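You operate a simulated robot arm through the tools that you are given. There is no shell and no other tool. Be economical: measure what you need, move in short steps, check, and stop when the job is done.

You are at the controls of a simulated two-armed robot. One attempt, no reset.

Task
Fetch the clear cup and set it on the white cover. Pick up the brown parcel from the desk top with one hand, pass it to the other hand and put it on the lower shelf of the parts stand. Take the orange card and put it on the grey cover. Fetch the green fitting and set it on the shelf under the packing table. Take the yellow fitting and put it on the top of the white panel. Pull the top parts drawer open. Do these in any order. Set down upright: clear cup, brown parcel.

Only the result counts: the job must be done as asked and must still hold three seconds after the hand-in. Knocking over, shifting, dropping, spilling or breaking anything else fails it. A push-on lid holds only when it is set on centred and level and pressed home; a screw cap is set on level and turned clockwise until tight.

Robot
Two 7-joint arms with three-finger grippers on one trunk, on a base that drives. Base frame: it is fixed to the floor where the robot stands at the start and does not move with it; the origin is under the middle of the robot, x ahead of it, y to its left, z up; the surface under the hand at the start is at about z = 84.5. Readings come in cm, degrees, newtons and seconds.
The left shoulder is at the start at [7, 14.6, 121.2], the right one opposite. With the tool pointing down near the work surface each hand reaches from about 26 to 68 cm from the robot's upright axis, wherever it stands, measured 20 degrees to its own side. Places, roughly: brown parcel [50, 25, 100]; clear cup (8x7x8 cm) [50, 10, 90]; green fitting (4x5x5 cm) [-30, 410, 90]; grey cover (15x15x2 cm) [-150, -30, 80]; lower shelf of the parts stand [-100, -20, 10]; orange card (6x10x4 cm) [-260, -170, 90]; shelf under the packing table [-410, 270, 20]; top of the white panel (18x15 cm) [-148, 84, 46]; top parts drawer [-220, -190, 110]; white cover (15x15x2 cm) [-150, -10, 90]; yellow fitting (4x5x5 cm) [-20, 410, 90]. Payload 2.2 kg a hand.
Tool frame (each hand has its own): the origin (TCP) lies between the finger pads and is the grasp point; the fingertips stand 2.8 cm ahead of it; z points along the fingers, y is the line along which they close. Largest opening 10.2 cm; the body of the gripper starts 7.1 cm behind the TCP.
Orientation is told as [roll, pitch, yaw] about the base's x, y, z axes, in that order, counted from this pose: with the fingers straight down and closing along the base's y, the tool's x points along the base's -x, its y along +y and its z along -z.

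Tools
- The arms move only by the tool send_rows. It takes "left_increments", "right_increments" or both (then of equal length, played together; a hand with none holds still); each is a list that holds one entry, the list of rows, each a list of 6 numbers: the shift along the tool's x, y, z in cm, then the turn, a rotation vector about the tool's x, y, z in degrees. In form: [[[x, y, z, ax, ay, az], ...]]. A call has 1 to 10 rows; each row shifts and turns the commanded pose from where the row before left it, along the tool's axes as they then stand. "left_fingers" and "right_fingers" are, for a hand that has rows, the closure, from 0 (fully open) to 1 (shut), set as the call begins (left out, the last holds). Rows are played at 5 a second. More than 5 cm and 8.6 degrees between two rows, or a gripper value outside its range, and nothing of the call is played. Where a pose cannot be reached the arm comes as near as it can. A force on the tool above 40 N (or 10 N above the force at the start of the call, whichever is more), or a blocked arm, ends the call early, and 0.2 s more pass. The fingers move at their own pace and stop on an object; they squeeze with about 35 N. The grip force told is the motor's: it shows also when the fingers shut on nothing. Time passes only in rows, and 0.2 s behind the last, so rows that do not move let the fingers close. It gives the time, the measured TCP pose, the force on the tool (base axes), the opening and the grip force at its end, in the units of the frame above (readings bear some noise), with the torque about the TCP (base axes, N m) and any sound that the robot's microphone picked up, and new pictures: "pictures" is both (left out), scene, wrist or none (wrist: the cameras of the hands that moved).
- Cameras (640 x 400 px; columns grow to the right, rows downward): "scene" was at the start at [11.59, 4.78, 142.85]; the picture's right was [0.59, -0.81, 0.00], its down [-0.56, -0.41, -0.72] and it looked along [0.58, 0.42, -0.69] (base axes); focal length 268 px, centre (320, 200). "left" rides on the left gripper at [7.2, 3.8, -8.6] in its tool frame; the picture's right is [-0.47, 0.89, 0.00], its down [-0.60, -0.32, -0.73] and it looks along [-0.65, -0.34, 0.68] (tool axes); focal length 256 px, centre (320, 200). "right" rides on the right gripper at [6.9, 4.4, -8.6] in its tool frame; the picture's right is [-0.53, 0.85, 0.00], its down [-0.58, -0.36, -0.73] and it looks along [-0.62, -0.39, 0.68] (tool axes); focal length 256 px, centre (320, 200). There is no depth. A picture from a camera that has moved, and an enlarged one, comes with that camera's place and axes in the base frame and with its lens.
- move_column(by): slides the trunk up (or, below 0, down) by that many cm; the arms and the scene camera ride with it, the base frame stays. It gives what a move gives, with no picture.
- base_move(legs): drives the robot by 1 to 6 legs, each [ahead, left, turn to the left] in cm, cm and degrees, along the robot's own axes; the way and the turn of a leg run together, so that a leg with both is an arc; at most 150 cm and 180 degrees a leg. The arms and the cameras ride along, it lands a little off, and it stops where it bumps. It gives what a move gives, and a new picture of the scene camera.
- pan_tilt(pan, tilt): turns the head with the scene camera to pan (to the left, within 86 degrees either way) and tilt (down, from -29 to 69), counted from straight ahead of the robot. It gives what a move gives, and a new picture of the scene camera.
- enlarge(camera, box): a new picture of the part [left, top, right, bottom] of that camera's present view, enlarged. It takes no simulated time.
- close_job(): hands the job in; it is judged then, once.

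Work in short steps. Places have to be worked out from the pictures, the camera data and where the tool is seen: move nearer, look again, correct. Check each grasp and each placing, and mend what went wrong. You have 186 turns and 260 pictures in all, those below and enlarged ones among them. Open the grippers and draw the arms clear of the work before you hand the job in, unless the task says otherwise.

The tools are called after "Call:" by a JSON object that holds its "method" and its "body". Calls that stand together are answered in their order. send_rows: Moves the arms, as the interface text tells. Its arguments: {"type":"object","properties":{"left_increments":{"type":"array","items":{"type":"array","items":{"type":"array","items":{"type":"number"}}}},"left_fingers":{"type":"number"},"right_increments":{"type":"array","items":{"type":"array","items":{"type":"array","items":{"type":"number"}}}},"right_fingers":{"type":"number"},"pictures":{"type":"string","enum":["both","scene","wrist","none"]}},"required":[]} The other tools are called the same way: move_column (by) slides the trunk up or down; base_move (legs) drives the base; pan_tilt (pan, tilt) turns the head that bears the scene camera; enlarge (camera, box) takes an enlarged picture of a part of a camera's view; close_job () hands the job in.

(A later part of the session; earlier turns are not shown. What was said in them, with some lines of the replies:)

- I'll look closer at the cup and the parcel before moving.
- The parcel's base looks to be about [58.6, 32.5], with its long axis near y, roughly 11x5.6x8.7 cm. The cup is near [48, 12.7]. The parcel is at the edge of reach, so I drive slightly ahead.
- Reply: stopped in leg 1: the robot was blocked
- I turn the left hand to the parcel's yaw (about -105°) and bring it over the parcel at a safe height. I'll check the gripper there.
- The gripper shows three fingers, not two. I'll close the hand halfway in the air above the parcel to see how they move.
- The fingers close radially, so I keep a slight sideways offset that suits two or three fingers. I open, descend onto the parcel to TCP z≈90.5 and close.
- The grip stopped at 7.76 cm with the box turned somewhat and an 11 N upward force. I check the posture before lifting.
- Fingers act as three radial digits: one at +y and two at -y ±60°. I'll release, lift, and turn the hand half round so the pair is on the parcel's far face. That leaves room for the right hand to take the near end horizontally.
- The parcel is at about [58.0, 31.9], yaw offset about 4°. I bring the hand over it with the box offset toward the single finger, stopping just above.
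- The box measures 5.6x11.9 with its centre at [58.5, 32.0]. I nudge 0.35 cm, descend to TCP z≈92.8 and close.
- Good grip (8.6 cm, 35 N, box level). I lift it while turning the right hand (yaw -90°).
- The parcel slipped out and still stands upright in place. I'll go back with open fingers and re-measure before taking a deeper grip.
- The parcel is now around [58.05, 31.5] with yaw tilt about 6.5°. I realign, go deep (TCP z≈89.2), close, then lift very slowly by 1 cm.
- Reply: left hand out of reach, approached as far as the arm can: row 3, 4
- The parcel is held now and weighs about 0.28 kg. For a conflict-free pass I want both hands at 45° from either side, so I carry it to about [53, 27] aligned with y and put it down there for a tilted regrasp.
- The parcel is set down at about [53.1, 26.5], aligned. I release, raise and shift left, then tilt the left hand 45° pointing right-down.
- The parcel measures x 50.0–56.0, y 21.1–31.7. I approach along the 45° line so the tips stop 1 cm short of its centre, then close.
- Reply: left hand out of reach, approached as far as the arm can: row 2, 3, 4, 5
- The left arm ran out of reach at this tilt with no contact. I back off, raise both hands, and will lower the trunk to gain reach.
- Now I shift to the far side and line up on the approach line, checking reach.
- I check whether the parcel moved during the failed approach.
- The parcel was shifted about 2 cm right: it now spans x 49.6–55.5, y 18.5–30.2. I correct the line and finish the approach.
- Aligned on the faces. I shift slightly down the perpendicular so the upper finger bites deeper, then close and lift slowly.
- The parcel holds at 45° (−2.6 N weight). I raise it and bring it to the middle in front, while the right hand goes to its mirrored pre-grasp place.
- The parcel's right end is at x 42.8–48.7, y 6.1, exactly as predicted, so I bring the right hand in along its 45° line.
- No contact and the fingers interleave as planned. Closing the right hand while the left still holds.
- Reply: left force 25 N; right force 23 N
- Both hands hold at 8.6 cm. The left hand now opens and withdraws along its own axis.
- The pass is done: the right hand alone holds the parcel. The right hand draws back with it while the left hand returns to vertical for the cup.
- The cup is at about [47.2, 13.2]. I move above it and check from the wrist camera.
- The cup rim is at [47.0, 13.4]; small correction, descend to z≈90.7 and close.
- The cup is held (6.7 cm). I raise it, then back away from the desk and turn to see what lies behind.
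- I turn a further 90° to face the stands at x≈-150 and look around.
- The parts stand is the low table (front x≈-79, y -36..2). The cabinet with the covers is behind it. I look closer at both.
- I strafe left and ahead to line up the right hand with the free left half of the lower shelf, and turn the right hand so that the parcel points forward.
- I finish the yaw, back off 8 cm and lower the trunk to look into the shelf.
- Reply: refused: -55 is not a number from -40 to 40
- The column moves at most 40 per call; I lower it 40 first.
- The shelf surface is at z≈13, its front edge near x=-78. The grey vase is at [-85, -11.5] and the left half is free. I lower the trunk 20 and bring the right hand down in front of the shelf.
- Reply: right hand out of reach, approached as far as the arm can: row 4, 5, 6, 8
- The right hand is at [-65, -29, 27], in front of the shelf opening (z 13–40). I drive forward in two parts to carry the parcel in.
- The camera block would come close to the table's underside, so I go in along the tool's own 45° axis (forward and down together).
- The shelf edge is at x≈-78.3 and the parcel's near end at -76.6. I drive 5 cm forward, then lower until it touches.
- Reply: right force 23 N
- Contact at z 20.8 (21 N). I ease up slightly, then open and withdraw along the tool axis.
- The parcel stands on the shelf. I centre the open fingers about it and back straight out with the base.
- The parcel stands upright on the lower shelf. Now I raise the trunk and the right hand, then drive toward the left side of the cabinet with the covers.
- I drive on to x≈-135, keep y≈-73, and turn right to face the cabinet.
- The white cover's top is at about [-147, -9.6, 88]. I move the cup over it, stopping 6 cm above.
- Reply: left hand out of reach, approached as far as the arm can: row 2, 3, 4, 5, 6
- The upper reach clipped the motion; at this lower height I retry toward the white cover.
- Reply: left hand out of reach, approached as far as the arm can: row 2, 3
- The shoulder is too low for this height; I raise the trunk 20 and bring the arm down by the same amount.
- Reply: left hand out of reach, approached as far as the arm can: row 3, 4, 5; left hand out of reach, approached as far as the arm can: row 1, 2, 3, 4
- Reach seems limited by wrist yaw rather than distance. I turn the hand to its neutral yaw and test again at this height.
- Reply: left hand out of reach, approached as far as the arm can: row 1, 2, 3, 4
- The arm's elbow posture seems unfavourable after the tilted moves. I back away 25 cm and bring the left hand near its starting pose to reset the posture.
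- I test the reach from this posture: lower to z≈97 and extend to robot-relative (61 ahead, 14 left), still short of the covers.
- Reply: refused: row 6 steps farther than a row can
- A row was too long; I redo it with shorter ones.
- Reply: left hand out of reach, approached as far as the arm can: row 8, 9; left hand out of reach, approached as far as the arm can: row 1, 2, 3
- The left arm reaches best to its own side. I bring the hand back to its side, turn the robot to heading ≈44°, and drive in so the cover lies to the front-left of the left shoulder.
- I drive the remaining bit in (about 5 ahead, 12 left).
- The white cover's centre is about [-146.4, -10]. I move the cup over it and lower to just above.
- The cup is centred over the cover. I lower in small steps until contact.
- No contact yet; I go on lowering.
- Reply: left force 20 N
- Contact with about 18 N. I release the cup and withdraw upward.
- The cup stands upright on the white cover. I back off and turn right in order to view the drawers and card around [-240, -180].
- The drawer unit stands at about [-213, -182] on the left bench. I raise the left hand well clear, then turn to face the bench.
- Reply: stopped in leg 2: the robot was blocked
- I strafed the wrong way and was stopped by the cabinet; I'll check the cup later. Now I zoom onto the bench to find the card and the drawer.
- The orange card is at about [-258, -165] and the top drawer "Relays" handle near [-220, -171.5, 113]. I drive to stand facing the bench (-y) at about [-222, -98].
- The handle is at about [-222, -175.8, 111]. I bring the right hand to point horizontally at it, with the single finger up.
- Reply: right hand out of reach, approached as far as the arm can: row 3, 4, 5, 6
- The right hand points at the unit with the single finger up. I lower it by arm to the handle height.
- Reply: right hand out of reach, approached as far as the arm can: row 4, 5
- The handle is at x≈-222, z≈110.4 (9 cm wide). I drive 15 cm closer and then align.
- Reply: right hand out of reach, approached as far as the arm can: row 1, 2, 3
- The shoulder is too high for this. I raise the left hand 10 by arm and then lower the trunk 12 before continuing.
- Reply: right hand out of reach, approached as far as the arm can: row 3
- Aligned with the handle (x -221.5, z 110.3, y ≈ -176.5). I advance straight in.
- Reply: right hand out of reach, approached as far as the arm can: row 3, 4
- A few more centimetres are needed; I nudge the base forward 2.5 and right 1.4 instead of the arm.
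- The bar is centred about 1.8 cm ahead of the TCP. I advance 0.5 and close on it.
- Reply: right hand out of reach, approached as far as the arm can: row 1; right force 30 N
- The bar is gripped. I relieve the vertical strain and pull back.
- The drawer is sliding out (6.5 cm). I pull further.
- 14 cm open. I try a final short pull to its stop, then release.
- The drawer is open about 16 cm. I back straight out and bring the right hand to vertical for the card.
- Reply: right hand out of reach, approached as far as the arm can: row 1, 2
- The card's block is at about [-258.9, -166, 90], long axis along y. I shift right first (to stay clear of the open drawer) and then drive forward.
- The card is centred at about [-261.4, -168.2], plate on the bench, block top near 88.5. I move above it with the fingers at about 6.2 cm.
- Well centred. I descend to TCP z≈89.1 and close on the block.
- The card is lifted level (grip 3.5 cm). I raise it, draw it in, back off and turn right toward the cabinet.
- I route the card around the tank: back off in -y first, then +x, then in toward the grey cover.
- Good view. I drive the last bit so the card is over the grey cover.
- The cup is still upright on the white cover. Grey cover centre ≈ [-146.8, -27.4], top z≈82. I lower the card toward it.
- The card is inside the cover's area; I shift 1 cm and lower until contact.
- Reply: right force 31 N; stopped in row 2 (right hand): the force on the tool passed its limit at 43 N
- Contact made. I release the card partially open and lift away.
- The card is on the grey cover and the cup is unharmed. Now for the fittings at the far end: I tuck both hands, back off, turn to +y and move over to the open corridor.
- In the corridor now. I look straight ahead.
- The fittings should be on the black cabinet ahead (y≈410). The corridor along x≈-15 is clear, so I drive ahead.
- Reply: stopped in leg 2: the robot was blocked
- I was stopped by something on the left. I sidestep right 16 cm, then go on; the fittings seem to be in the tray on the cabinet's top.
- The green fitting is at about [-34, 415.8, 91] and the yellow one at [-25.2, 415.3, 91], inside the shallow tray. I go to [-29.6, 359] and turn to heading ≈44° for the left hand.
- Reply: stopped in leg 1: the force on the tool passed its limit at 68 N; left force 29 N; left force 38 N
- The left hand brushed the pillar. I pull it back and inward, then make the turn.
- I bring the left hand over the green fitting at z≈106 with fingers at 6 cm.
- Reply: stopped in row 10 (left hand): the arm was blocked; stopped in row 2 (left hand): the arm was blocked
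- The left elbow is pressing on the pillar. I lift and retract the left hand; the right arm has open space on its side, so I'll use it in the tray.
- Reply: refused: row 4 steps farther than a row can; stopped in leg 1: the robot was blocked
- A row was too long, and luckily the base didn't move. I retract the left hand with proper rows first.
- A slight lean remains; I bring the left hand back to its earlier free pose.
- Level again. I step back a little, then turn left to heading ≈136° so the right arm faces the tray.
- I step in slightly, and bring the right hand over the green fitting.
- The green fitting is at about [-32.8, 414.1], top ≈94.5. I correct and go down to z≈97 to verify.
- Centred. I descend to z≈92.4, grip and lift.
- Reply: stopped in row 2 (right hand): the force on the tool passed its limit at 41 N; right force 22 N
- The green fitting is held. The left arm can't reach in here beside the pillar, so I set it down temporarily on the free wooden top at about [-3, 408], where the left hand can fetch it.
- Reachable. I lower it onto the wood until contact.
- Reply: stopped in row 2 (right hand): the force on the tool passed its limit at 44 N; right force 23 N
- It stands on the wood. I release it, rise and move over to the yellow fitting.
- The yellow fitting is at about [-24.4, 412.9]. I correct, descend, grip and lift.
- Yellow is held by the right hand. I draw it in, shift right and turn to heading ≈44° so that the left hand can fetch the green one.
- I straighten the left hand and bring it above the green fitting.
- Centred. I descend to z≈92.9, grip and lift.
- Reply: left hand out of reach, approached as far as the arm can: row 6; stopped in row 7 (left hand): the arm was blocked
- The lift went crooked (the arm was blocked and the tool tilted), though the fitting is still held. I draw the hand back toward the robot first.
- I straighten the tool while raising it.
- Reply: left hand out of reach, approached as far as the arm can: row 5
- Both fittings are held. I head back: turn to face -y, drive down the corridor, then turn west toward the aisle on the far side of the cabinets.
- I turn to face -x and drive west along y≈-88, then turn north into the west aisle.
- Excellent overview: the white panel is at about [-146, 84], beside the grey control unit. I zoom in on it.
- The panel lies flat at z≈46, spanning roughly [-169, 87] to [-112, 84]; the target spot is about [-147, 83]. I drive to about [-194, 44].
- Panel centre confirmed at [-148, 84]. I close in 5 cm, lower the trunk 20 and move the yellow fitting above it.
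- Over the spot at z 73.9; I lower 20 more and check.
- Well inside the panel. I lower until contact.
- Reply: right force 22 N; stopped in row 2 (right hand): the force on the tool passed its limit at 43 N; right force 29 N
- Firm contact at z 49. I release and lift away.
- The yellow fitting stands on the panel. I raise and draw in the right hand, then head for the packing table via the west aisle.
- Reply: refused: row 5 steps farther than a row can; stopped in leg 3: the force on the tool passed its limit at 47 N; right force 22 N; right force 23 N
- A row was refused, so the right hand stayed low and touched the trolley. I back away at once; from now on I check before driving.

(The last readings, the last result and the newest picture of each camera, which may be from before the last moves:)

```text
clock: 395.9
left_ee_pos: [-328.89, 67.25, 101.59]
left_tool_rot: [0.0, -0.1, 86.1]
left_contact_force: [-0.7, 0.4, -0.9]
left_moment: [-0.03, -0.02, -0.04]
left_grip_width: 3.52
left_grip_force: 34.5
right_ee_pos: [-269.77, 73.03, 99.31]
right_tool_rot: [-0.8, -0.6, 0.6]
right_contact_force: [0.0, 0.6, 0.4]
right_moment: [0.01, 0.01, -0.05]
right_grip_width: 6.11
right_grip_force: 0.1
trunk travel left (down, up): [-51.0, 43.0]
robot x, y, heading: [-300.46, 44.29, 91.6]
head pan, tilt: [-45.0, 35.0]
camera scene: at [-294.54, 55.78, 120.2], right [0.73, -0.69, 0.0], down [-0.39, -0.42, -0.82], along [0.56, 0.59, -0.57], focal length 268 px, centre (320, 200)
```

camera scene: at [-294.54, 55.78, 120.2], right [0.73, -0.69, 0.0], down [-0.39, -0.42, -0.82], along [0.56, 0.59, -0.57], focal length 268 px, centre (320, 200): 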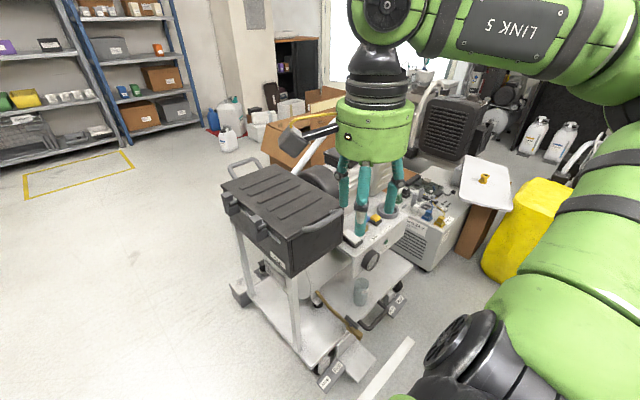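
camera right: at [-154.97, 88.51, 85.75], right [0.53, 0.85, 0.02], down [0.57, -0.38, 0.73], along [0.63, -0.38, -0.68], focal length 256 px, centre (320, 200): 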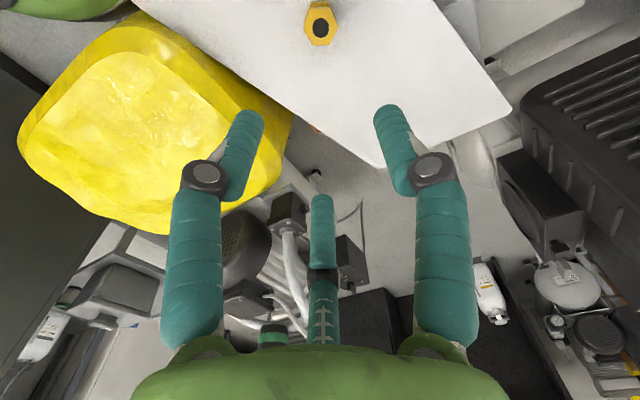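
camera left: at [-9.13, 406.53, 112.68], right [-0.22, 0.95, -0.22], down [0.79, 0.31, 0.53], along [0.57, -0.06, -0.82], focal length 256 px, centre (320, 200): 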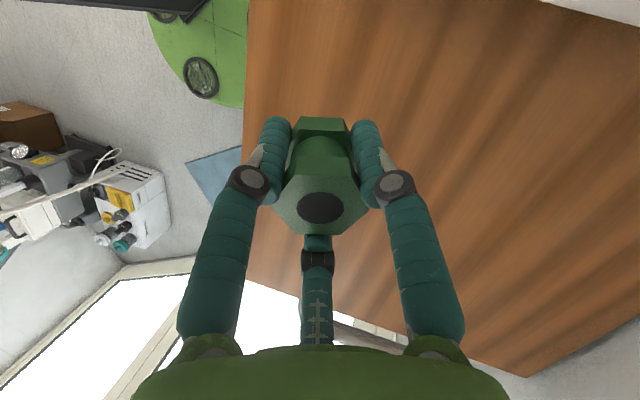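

The trolley and the yellow fitting look undisturbed. The right hand is now high and tucked; I drive north along the aisle.

Call:
{"method": "base_move", "body": {"legs": [[0, 8, 0], [150, 0, 0], [30, 0, 0]]}}

Call:
{"method": "pan_tilt", "body": {"pan": 75, "tilt": 35}}

```text
clock: 405.8
left_ee_pos: [-335.67, 251.13, 101.52]
left_tool_rot: [0.0, -0.1, 83.4]
left_contact_force: [-0.5, 0.7, 0.0]
left_moment: [-0.03, 0.01, 0.01]
left_grip_width: 3.52
left_grip_force: 34.9
right_ee_pos: [-276.28, 253.84, 99.2]
right_tool_rot: [-0.8, -0.6, -2.2]
right_contact_force: [-0.2, 0.0, 0.9]
right_moment: [-0.04, -0.01, 0.04]
right_grip_width: 6.13
right_grip_force: 0.0
trunk travel left (down, up): [-51.0, 43.0]
robot x, y, heading: [-308.31, 226.73, 88.5]
head pan, tilt: [-45.0, 35.0]
camera scene: at [-301.76, 237.9, 120.19], right [0.69, -0.72, 0.0], down [-0.41, -0.4, -0.82], along [0.59, 0.57, -0.57], focal length 268 px, centre (320, 200)
```

scene: 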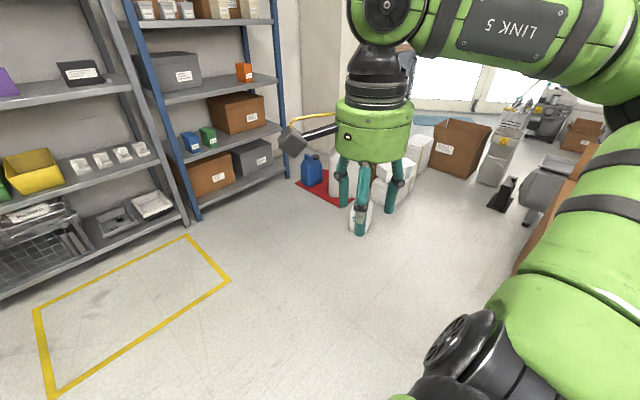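

```text
clock: 407.8
left_ee_pos: [-335.56, 251.04, 101.76]
left_tool_rot: [0.0, -0.1, 83.3]
left_contact_force: [0.8, -0.4, -1.6]
left_moment: [0.0, 0.05, -0.01]
left_grip_width: 3.52
left_grip_force: 34.8
right_ee_pos: [-276.14, 253.84, 99.24]
right_tool_rot: [-0.8, -0.7, -2.2]
right_contact_force: [0.3, -0.1, -0.6]
right_moment: [0.01, 0.02, -0.01]
right_grip_width: 6.09
right_grip_force: 0.1
trunk travel left (down, up): [-51.0, 43.0]
robot x, y, heading: [-308.12, 227.3, 88.7]
head pan, tilt: [75.0, 35.0]
camera scene: at [-316.58, 234.29, 120.19], right [0.28, 0.96, 0.0], down [0.55, -0.16, -0.82], along [-0.79, 0.23, -0.57], focal length 268 px, centre (320, 200)
```

scene: 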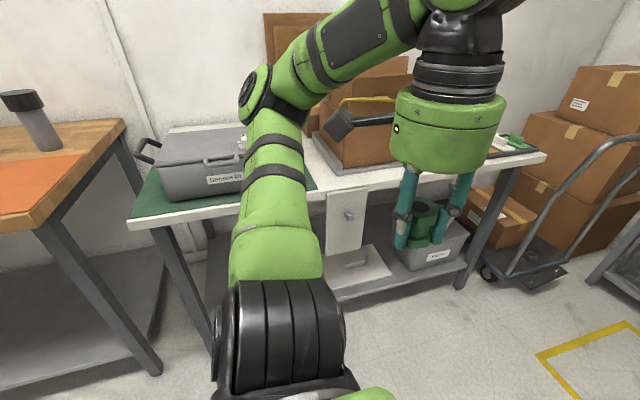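

The packing table spans y 205–330 with front legs at x≈-384, and its shelf is at about z 15. I turn to face it, then lower the trunk to look underneath.

Call:
{"method": "base_move", "body": {"legs": [[0, 0, 91.5], [0, -50, 0], [25, 0, 0]]}}

Call:
{"method": "move_column", "body": {"by": -40}}

Call:
{"method": "pan_tilt", "body": {"pan": 35, "tilt": 35}}

```text
clock: 416.1
left_ee_pos: [-356.7, 251.32, 101.72]
left_tool_rot: [0.1, -0.2, 173.5]
left_contact_force: [-0.3, 0.5, -1.2]
left_moment: [0.01, -0.03, 0.02]
left_grip_width: 3.51
left_grip_force: 35.3
right_ee_pos: [-359.55, 310.59, 99.33]
right_tool_rot: [-0.8, -0.7, 87.9]
right_contact_force: [-0.2, 0.1, 0.6]
right_moment: [0.0, 0.01, 0.0]
right_grip_width: 6.11
right_grip_force: 0.1
trunk travel left (down, up): [-51.0, 43.0]
robot x, y, heading: [-332.54, 278.48, 178.8]
head pan, tilt: [75.0, 35.0]
camera scene: at [-340.02, 270.32, 120.19], right [-0.96, 0.28, 0.0], down [0.16, 0.55, -0.82], along [-0.23, -0.79, -0.57], focal length 268 px, centre (320, 200)
```

scene: 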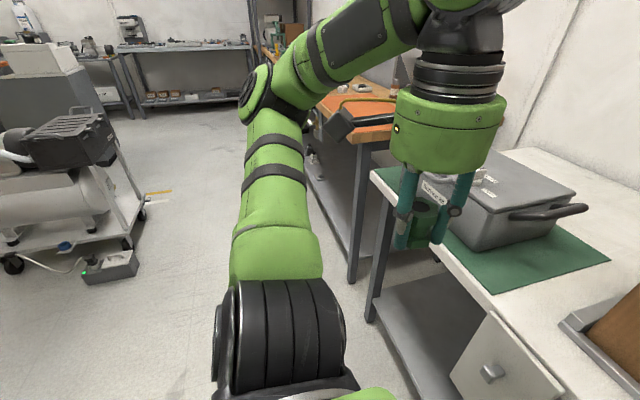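

```text
clock: 419.9
left_ee_pos: [-356.71, 251.29, 61.65]
left_tool_rot: [0.0, -0.1, 173.5]
left_contact_force: [-0.6, 0.1, -1.3]
left_moment: [-0.01, 0.01, -0.05]
left_grip_width: 3.51
left_grip_force: 35.1
right_ee_pos: [-359.53, 310.64, 59.17]
right_tool_rot: [-0.8, -0.7, 88.0]
right_contact_force: [0.1, 0.0, -0.2]
right_moment: [0.0, -0.01, 0.02]
right_grip_width: 6.14
right_grip_force: 0.1
trunk travel left (down, up): [-11.0, 83.0]
robot x, y, heading: [-332.39, 278.7, 178.8]
head pan, tilt: [75.0, 35.0]
```

```text
clock: 421.0
left_ee_pos: [-356.5, 251.45, 61.75]
left_tool_rot: [0.0, -0.1, 173.5]
left_contact_force: [0.3, 0.4, -2.3]
left_moment: [0.02, 0.02, -0.01]
left_grip_width: 3.53
left_grip_force: 35.3
right_ee_pos: [-359.47, 310.62, 59.34]
right_tool_rot: [-0.9, -0.7, 87.9]
right_contact_force: [-0.2, 0.3, -0.1]
right_moment: [0.0, -0.01, 0.0]
right_grip_width: 6.13
right_grip_force: 0.0
trunk travel left (down, up): [-11.0, 83.0]
robot x, y, heading: [-332.49, 278.72, 178.9]
head pan, tilt: [35.0, 35.0]
camera scene: at [-344.86, 273.88, 80.19], right [-0.56, 0.83, 0.0], down [0.48, 0.32, -0.82], along [-0.68, -0.46, -0.57], focal length 268 px, centre (320, 200)
```

scene: 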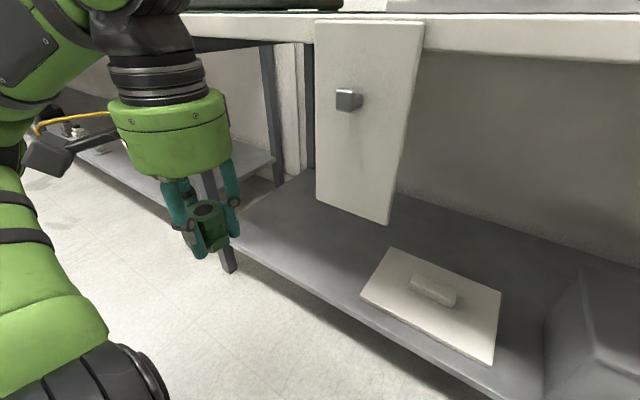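

The shelf (z≈15, front edge x≈-383) is free at y 212–255, left of the lid; a flap hangs at y 247–263 down to z 48. I move in and lower the trunk further.

Call:
{"method": "send_rows", "body": {"right_increments": [[[0, -3, 0, 0, 0, 0], [0, -3, 0, 0, 0, 0]]], "pictures": "none"}}

Call:
{"method": "base_move", "body": {"legs": [[0, 11, 0], [13, 0, 0]]}}

Call:
{"method": "move_column", "body": {"by": -10}}

```text
clock: 421.6
left_ee_pos: [-356.51, 251.42, 61.72]
left_tool_rot: [0.0, -0.2, 173.6]
left_contact_force: [-0.3, 0.2, -1.8]
left_moment: [-0.02, 0.0, -0.02]
left_grip_width: 3.5
left_grip_force: 35.1
right_ee_pos: [-353.56, 310.4, 59.26]
right_tool_rot: [-0.8, -0.6, 87.8]
right_contact_force: [-0.4, 0.1, -0.6]
right_moment: [-0.03, -0.01, 0.0]
right_grip_width: 6.15
right_grip_force: 0.0
trunk travel left (down, up): [-11.0, 83.0]
robot x, y, heading: [-332.77, 278.46, 178.8]
head pan, tilt: [35.0, 35.0]
```

```text
clock: 423.7
left_ee_pos: [-369.87, 240.6, 61.73]
left_tool_rot: [0.0, 0.0, 173.3]
left_contact_force: [0.1, 0.8, -2.1]
left_moment: [0.02, -0.05, 0.0]
left_grip_width: 3.52
left_grip_force: 35.2
right_ee_pos: [-366.73, 299.45, 59.27]
right_tool_rot: [-0.8, -0.7, 87.8]
right_contact_force: [-1.0, 0.5, -0.7]
right_moment: [0.01, -0.01, 0.01]
right_grip_width: 6.13
right_grip_force: 0.1
trunk travel left (down, up): [-11.0, 83.0]
robot x, y, heading: [-345.85, 267.93, 178.6]
head pan, tilt: [35.0, 35.0]
camera scene: at [-358.1, 263.1, 80.19], right [-0.56, 0.83, 0.0], down [0.48, 0.32, -0.82], along [-0.68, -0.46, -0.57], focal length 268 px, centre (320, 200)
```

scene: 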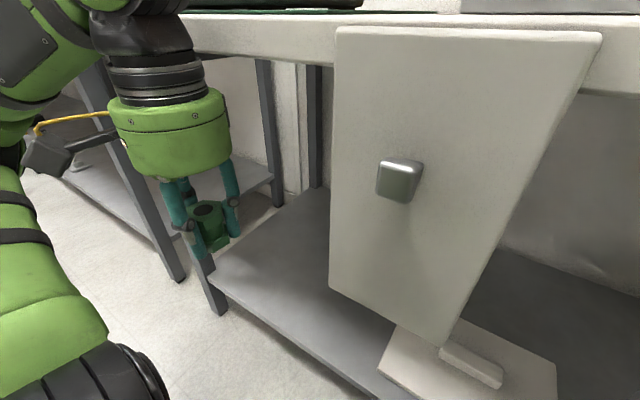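

```text
clock: 425.0
left_ee_pos: [-369.91, 240.61, 51.67]
left_tool_rot: [0.0, -0.3, 173.4]
left_contact_force: [0.6, -0.6, -1.4]
left_moment: [0.0, 0.0, -0.02]
left_grip_width: 3.49
left_grip_force: 34.9
right_ee_pos: [-366.71, 299.59, 49.31]
right_tool_rot: [-0.8, -0.6, 87.9]
right_contact_force: [0.1, -0.2, 0.1]
right_moment: [0.02, 0.01, -0.01]
right_grip_width: 6.11
right_grip_force: 0.1
trunk travel left (down, up): [-1.0, 93.0]
robot x, y, heading: [-345.79, 267.7, 178.9]
head pan, tilt: [35.0, 35.0]
```

I lower the left hand in front of the shelf and shift it to y≈231.

Call:
{"method": "send_rows", "body": {"left_increments": [[[0, 1.6, 4.5, 0, 0, 0], [0, 1.6, 4.5, 0, 0, 0], [0, 1.6, 4.5, 0, 0, 0], [0, 1.6, 4.5, 0, 0, 0], [0, 1.6, 4.5, 0, 0, 0], [0, 1.6, 4, 0, 0, 0]]], "pictures": "none"}}

```text
clock: 426.4
left_ee_pos: [-372.42, 230.79, 25.99]
left_tool_rot: [0.4, -1.9, 173.3]
left_contact_force: [5.7, -0.7, -10.7]
left_moment: [0.01, 0.36, 0.06]
left_grip_width: 3.47
left_grip_force: 35.6
left hand out of reach, approached as far as the arm can: row 4
right_ee_pos: [-366.67, 299.49, 49.31]
right_tool_rot: [-0.8, -0.6, 88.0]
right_contact_force: [1.0, 0.4, 0.6]
right_moment: [-0.03, 0.05, 0.0]
right_grip_width: 6.12
right_grip_force: 0.0
trunk travel left (down, up): [-1.0, 93.0]
robot x, y, heading: [-345.7, 268.04, 178.7]
head pan, tilt: [35.0, 35.0]
```

There is a slight contact force; I look.

Call:
{"method": "pan_tilt", "body": {"pan": 45, "tilt": 45}}

Call:
{"method": "enlarge", "body": {"camera": "left", "box": [0, 0, 640, 400]}}

```text
clock: 427.1
left_ee_pos: [-372.86, 230.89, 26.35]
left_tool_rot: [0.3, -2.8, 173.4]
left_contact_force: [-0.4, 0.1, -0.8]
left_moment: [0.01, 0.01, 0.0]
left_grip_width: 3.51
left_grip_force: 35.2
right_ee_pos: [-366.66, 299.52, 49.31]
right_tool_rot: [-0.8, -0.7, 87.9]
right_contact_force: [0.5, -0.5, 0.0]
right_moment: [-0.03, -0.03, 0.01]
right_grip_width: 6.13
right_grip_force: 0.1
trunk travel left (down, up): [-1.0, 93.0]
robot x, y, heading: [-345.8, 267.74, 178.8]
head pan, tilt: [45.0, 45.0]
camera scene: at [-356.65, 262.37, 68.72], right [-0.69, 0.72, 0.0], down [0.51, 0.49, -0.71], along [-0.51, -0.49, -0.71], focal length 268 px, centre (320, 200)
```

scene: 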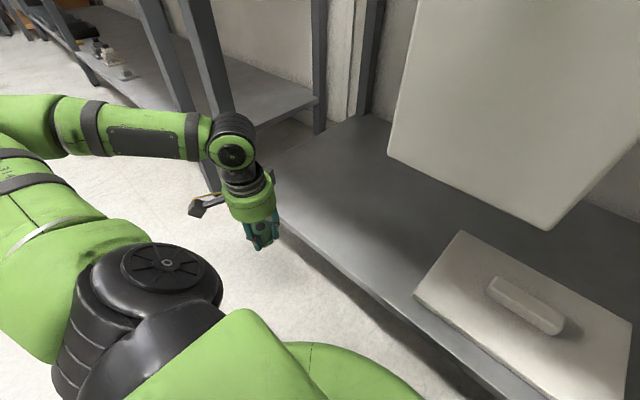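

```text
1.00 times, centred on (320, 200) of left (not enlarged: the box is as wide or as high as the picture)
camera zoom: at [-365.63, 226.26, 34.49], right [-0.56, -0.83, 0.03], down [-0.53, 0.38, 0.76], along [-0.64, 0.41, -0.65], focal length 256 px, centre (320, 200)
```

zoom: 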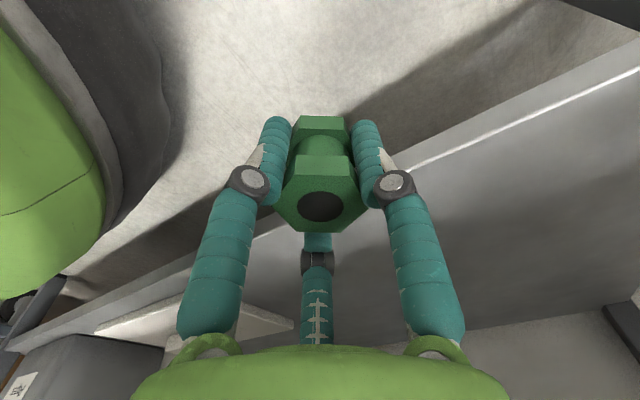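

The way in is clear: the forearm stays in front of the leg. I move the fitting in over the shelf to about [-394, 238].

Call:
{"method": "send_rows", "body": {"left_increments": [[[-4.3, -0.9, 0, 0.1, 1.4, 0], [-4.3, -0.9, 0, 0.1, 1.4, 0], [-4.3, -0.9, 0, 0, 0, 0], [-4.3, -0.9, 0, 0, 0, 0], [-4.3, -0.9, 0, 0, 0, 0]]], "pictures": "both"}}

```text
clock: 428.3
left_ee_pos: [-392.52, 237.67, 24.62]
left_tool_rot: [-0.1, 2.7, 173.5]
left_contact_force: [-1.1, 0.3, -2.2]
left_moment: [0.04, 0.0, 0.0]
left_grip_width: 3.5
left_grip_force: 34.7
right_ee_pos: [-366.72, 299.44, 49.18]
right_tool_rot: [-0.8, -0.8, 88.0]
right_contact_force: [-0.2, -0.2, 0.7]
right_moment: [-0.01, 0.0, -0.02]
right_grip_width: 6.12
right_grip_force: 0.1
trunk travel left (down, up): [-1.0, 93.0]
robot x, y, heading: [-345.15, 267.73, 178.7]
head pan, tilt: [45.0, 45.0]
camera scene: at [-356.64, 262.37, 68.71], right [-0.69, 0.72, 0.0], down [0.51, 0.49, -0.71], along [-0.51, -0.49, -0.71], focal length 268 px, centre (320, 200)
camera left: at [-386.24, 233.03, 33.48], right [-0.56, -0.83, -0.02], down [-0.6, 0.39, 0.7], along [-0.57, 0.41, -0.71], focal length 256 px, centre (320, 200)
```

scene: 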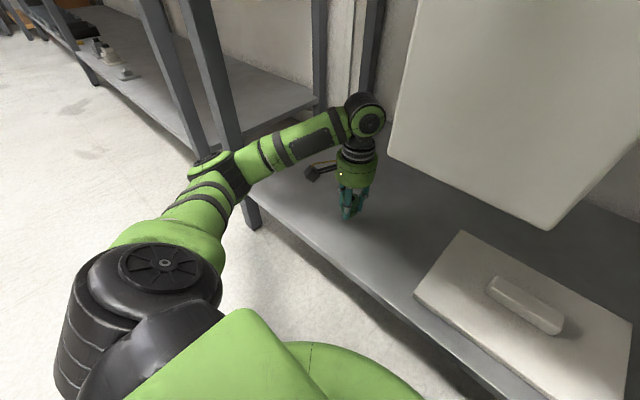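
left: 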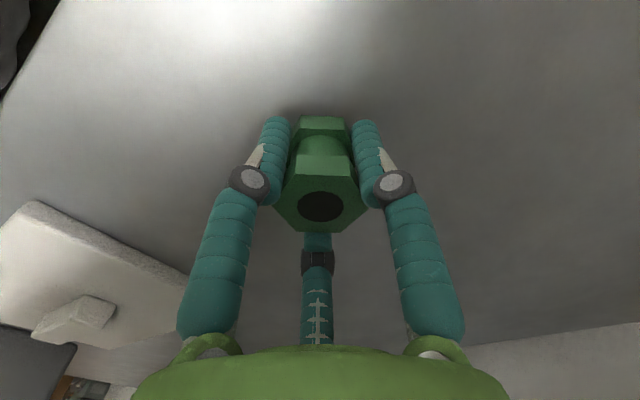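

It is over the shelf, clear of the leg. I lower it.

Call:
{"method": "send_rows", "body": {"left_increments": [[[0, 0, 2, 0, -2.6, 0], [0, 0, 1.5, 0, 0, 0], [0, 0, 0.8, 0, 0, 0], [0, 0, 0.5, 0, 0, 0]]], "pictures": "none"}}

Call:
{"method": "send_rows", "body": {"left_increments": [[[0, 0, 0.4, 0, 0, 0], [0, 0, 0.4, 0, 0, 0]]], "pictures": "none"}}

```text
clock: 428.9
left_ee_pos: [-392.64, 237.52, 22.7]
left_tool_rot: [-0.3, -0.8, 173.3]
left_contact_force: [6.7, 2.1, 21.1]
left_moment: [0.12, -0.73, -0.02]
left_grip_width: 3.54
left_grip_force: 35.0
right_ee_pos: [-366.66, 299.43, 49.37]
right_tool_rot: [-0.8, -0.6, 88.0]
right_contact_force: [0.0, 0.1, 0.3]
right_moment: [0.01, 0.03, 0.0]
right_grip_width: 6.12
right_grip_force: 0.0
trunk travel left (down, up): [-1.0, 93.0]
robot x, y, heading: [-345.72, 268.03, 179.0]
head pan, tilt: [45.0, 45.0]
stopped in row 2 (left hand): the force on the tool passed its limit at 53 N (the readings are from after the stop); the commanded pose is now the measured one
```

```text
clock: 429.3
left_ee_pos: [-392.48, 237.61, 22.75]
left_tool_rot: [-0.4, -0.9, 173.4]
left_contact_force: [6.9, 0.5, 20.0]
left_moment: [0.08, -0.7, -0.07]
left_grip_width: 3.52
left_grip_force: 34.6
right_ee_pos: [-366.71, 299.48, 49.17]
right_tool_rot: [-0.7, -0.7, 88.0]
right_contact_force: [-0.1, -0.5, 0.0]
right_moment: [0.02, 0.0, 0.03]
right_grip_width: 6.15
right_grip_force: 0.0
trunk travel left (down, up): [-1.0, 93.0]
robot x, y, heading: [-345.55, 268.23, 179.2]
head pan, tilt: [45.0, 45.0]
stopped in row 1 (left hand): the force on the tool passed its limit at 45 N (the readings are from after the stop); the commanded pose is now the measured one
```

Contact: the shelf is at about z 19.6, as stated. I release, rise and withdraw.

Call:
{"method": "send_rows", "body": {"left_increments": [[[0, 0, -0.2, 0, 0, 0], [0, 0, 0, 0, 0, 0], [0, 0, 0, 0, 0, 0], [0, 0, -2, 0, 0, 0], [0, 0, -3, 0, 0, 0], [0, 0, -3, 0, 0, 0]]], "left_fingers": 0.35, "pictures": "wrist"}}

```text
clock: 430.7
left_ee_pos: [-392.34, 237.55, 30.57]
left_tool_rot: [-0.4, -0.5, 173.3]
left_contact_force: [0.4, 0.2, -0.9]
left_moment: [0.02, 0.03, -0.04]
left_grip_width: 6.61
left_grip_force: 0.1
right_ee_pos: [-366.8, 299.62, 49.34]
right_tool_rot: [-0.8, -0.8, 88.0]
right_contact_force: [-0.2, -0.2, 0.3]
right_moment: [0.04, -0.04, 0.02]
right_grip_width: 6.11
right_grip_force: 0.1
trunk travel left (down, up): [-1.0, 93.0]
robot x, y, heading: [-345.85, 268.1, 178.7]
head pan, tilt: [45.0, 45.0]
camera left: at [-385.56, 232.8, 38.9], right [-0.56, -0.83, 0.0], down [-0.56, 0.38, 0.74], along [-0.61, 0.42, -0.67], focal length 256 px, centre (320, 200)
```

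left: 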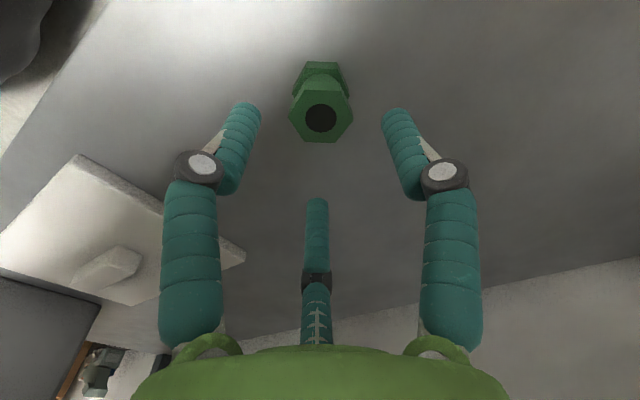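

The green fitting stands on the shelf. I back straight out, then open both grippers fully.

Call:
{"method": "base_move", "body": {"legs": [[-35, 0, 0]]}}

Call:
{"method": "send_rows", "body": {"left_increments": [[[0, 0, -3, 0, 0, 0], [0, 0, -3, 0, 0, 0]]], "right_increments": [[[0, 0, 0, 0, 0, 0], [0, 0, 0, 0, 0, 0]]], "left_fingers": 0, "right_fingers": 0, "pictures": "scene"}}

```text
clock: 433.0
left_ee_pos: [-357.6, 236.88, 30.5]
left_tool_rot: [-0.5, -0.6, 173.2]
left_contact_force: [0.6, -0.9, 0.2]
left_moment: [-0.03, -0.01, 0.04]
left_grip_width: 6.64
left_grip_force: 0.1
right_ee_pos: [-331.98, 298.83, 49.17]
right_tool_rot: [-0.8, -0.7, 88.0]
right_contact_force: [-0.6, -0.3, -0.6]
right_moment: [-0.02, 0.01, 0.0]
right_grip_width: 6.1
right_grip_force: 0.1
trunk travel left (down, up): [-1.0, 93.0]
robot x, y, heading: [-311.07, 267.14, 178.8]
head pan, tilt: [45.0, 45.0]
camera scene: at [-321.86, 261.63, 68.71], right [-0.69, 0.72, 0.0], down [0.51, 0.49, -0.71], along [-0.51, -0.49, -0.71], focal length 268 px, centre (320, 200)
```

scene: 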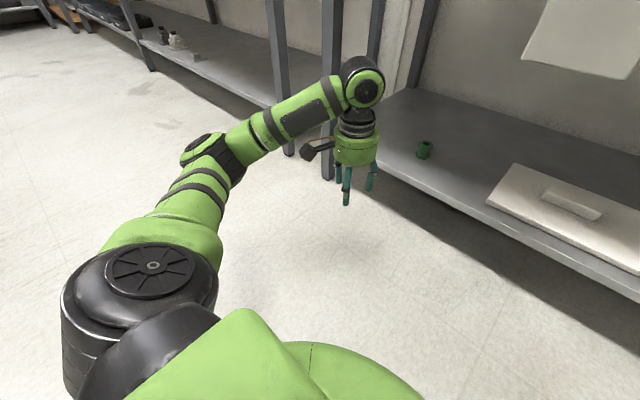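

```text
clock: 433.6
left_ee_pos: [-357.38, 236.66, 36.6]
left_tool_rot: [-0.5, -0.6, 173.3]
left_contact_force: [-0.3, 0.5, 0.2]
left_moment: [0.03, 0.03, 0.0]
left_grip_width: 10.18
left_grip_force: 0.2
right_ee_pos: [-332.02, 298.84, 49.3]
right_tool_rot: [-0.8, -0.7, 87.9]
right_contact_force: [-0.3, -0.3, 0.1]
right_moment: [0.0, 0.01, -0.02]
right_grip_width: 10.18
right_grip_force: 0.1
trunk travel left (down, up): [-1.0, 93.0]
robot x, y, heading: [-311.39, 267.15, 178.8]
head pan, tilt: [45.0, 45.0]
camera scene: at [-321.86, 261.63, 68.71], right [-0.69, 0.72, 0.0], down [0.51, 0.49, -0.71], along [-0.51, -0.49, -0.71], focal length 268 px, centre (320, 200)
```

scene: 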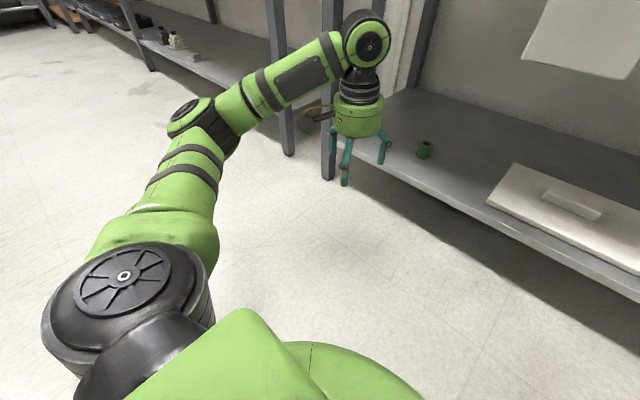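

All six jobs are done: cup, parcel, card, both fittings and drawer. Both grippers are open and both arms are clear of the work, so I hand in.

Call:
{"method": "close_job", "body": {}}

```text
The job is handed in.
```

I finished all six jobs and handed in the job; I don't have the judging result. I saw each item in place after setting it down, but did not go back for a last look at all of them before the hand-in.

- **Clear cup:** standing upright on the white cover; I saw it still there after the card was placed.
- **Brown parcel:** picked up with the left hand, passed to the right hand in the air, and set upright on the lower shelf of the parts stand.
- **Orange card:** lying on the grey cover.
- **Yellow fitting:** standing on top of the white panel, last seen there as I drove off.
- **Green fitting:** standing on the shelf under the packing table. The pillar kept the left arm out of the tray, so I first set it on the cabinet top and picked it up again from there.
- **Top parts drawer:** pulled open about 16 cm.

**Contacts along the way:**
- The base bumped the cabinet with the covers before the card was placed. I saw the cup unharmed afterwards.
- The base was also stopped by something at the left of the corridor, probably the grey boxes, and I did not check whether they moved.
- The left hand and elbow pressed on the pillar by the tray.
- The right hand pushed the compressor trolley with about 47 N. It looked undisturbed in the next pictures.
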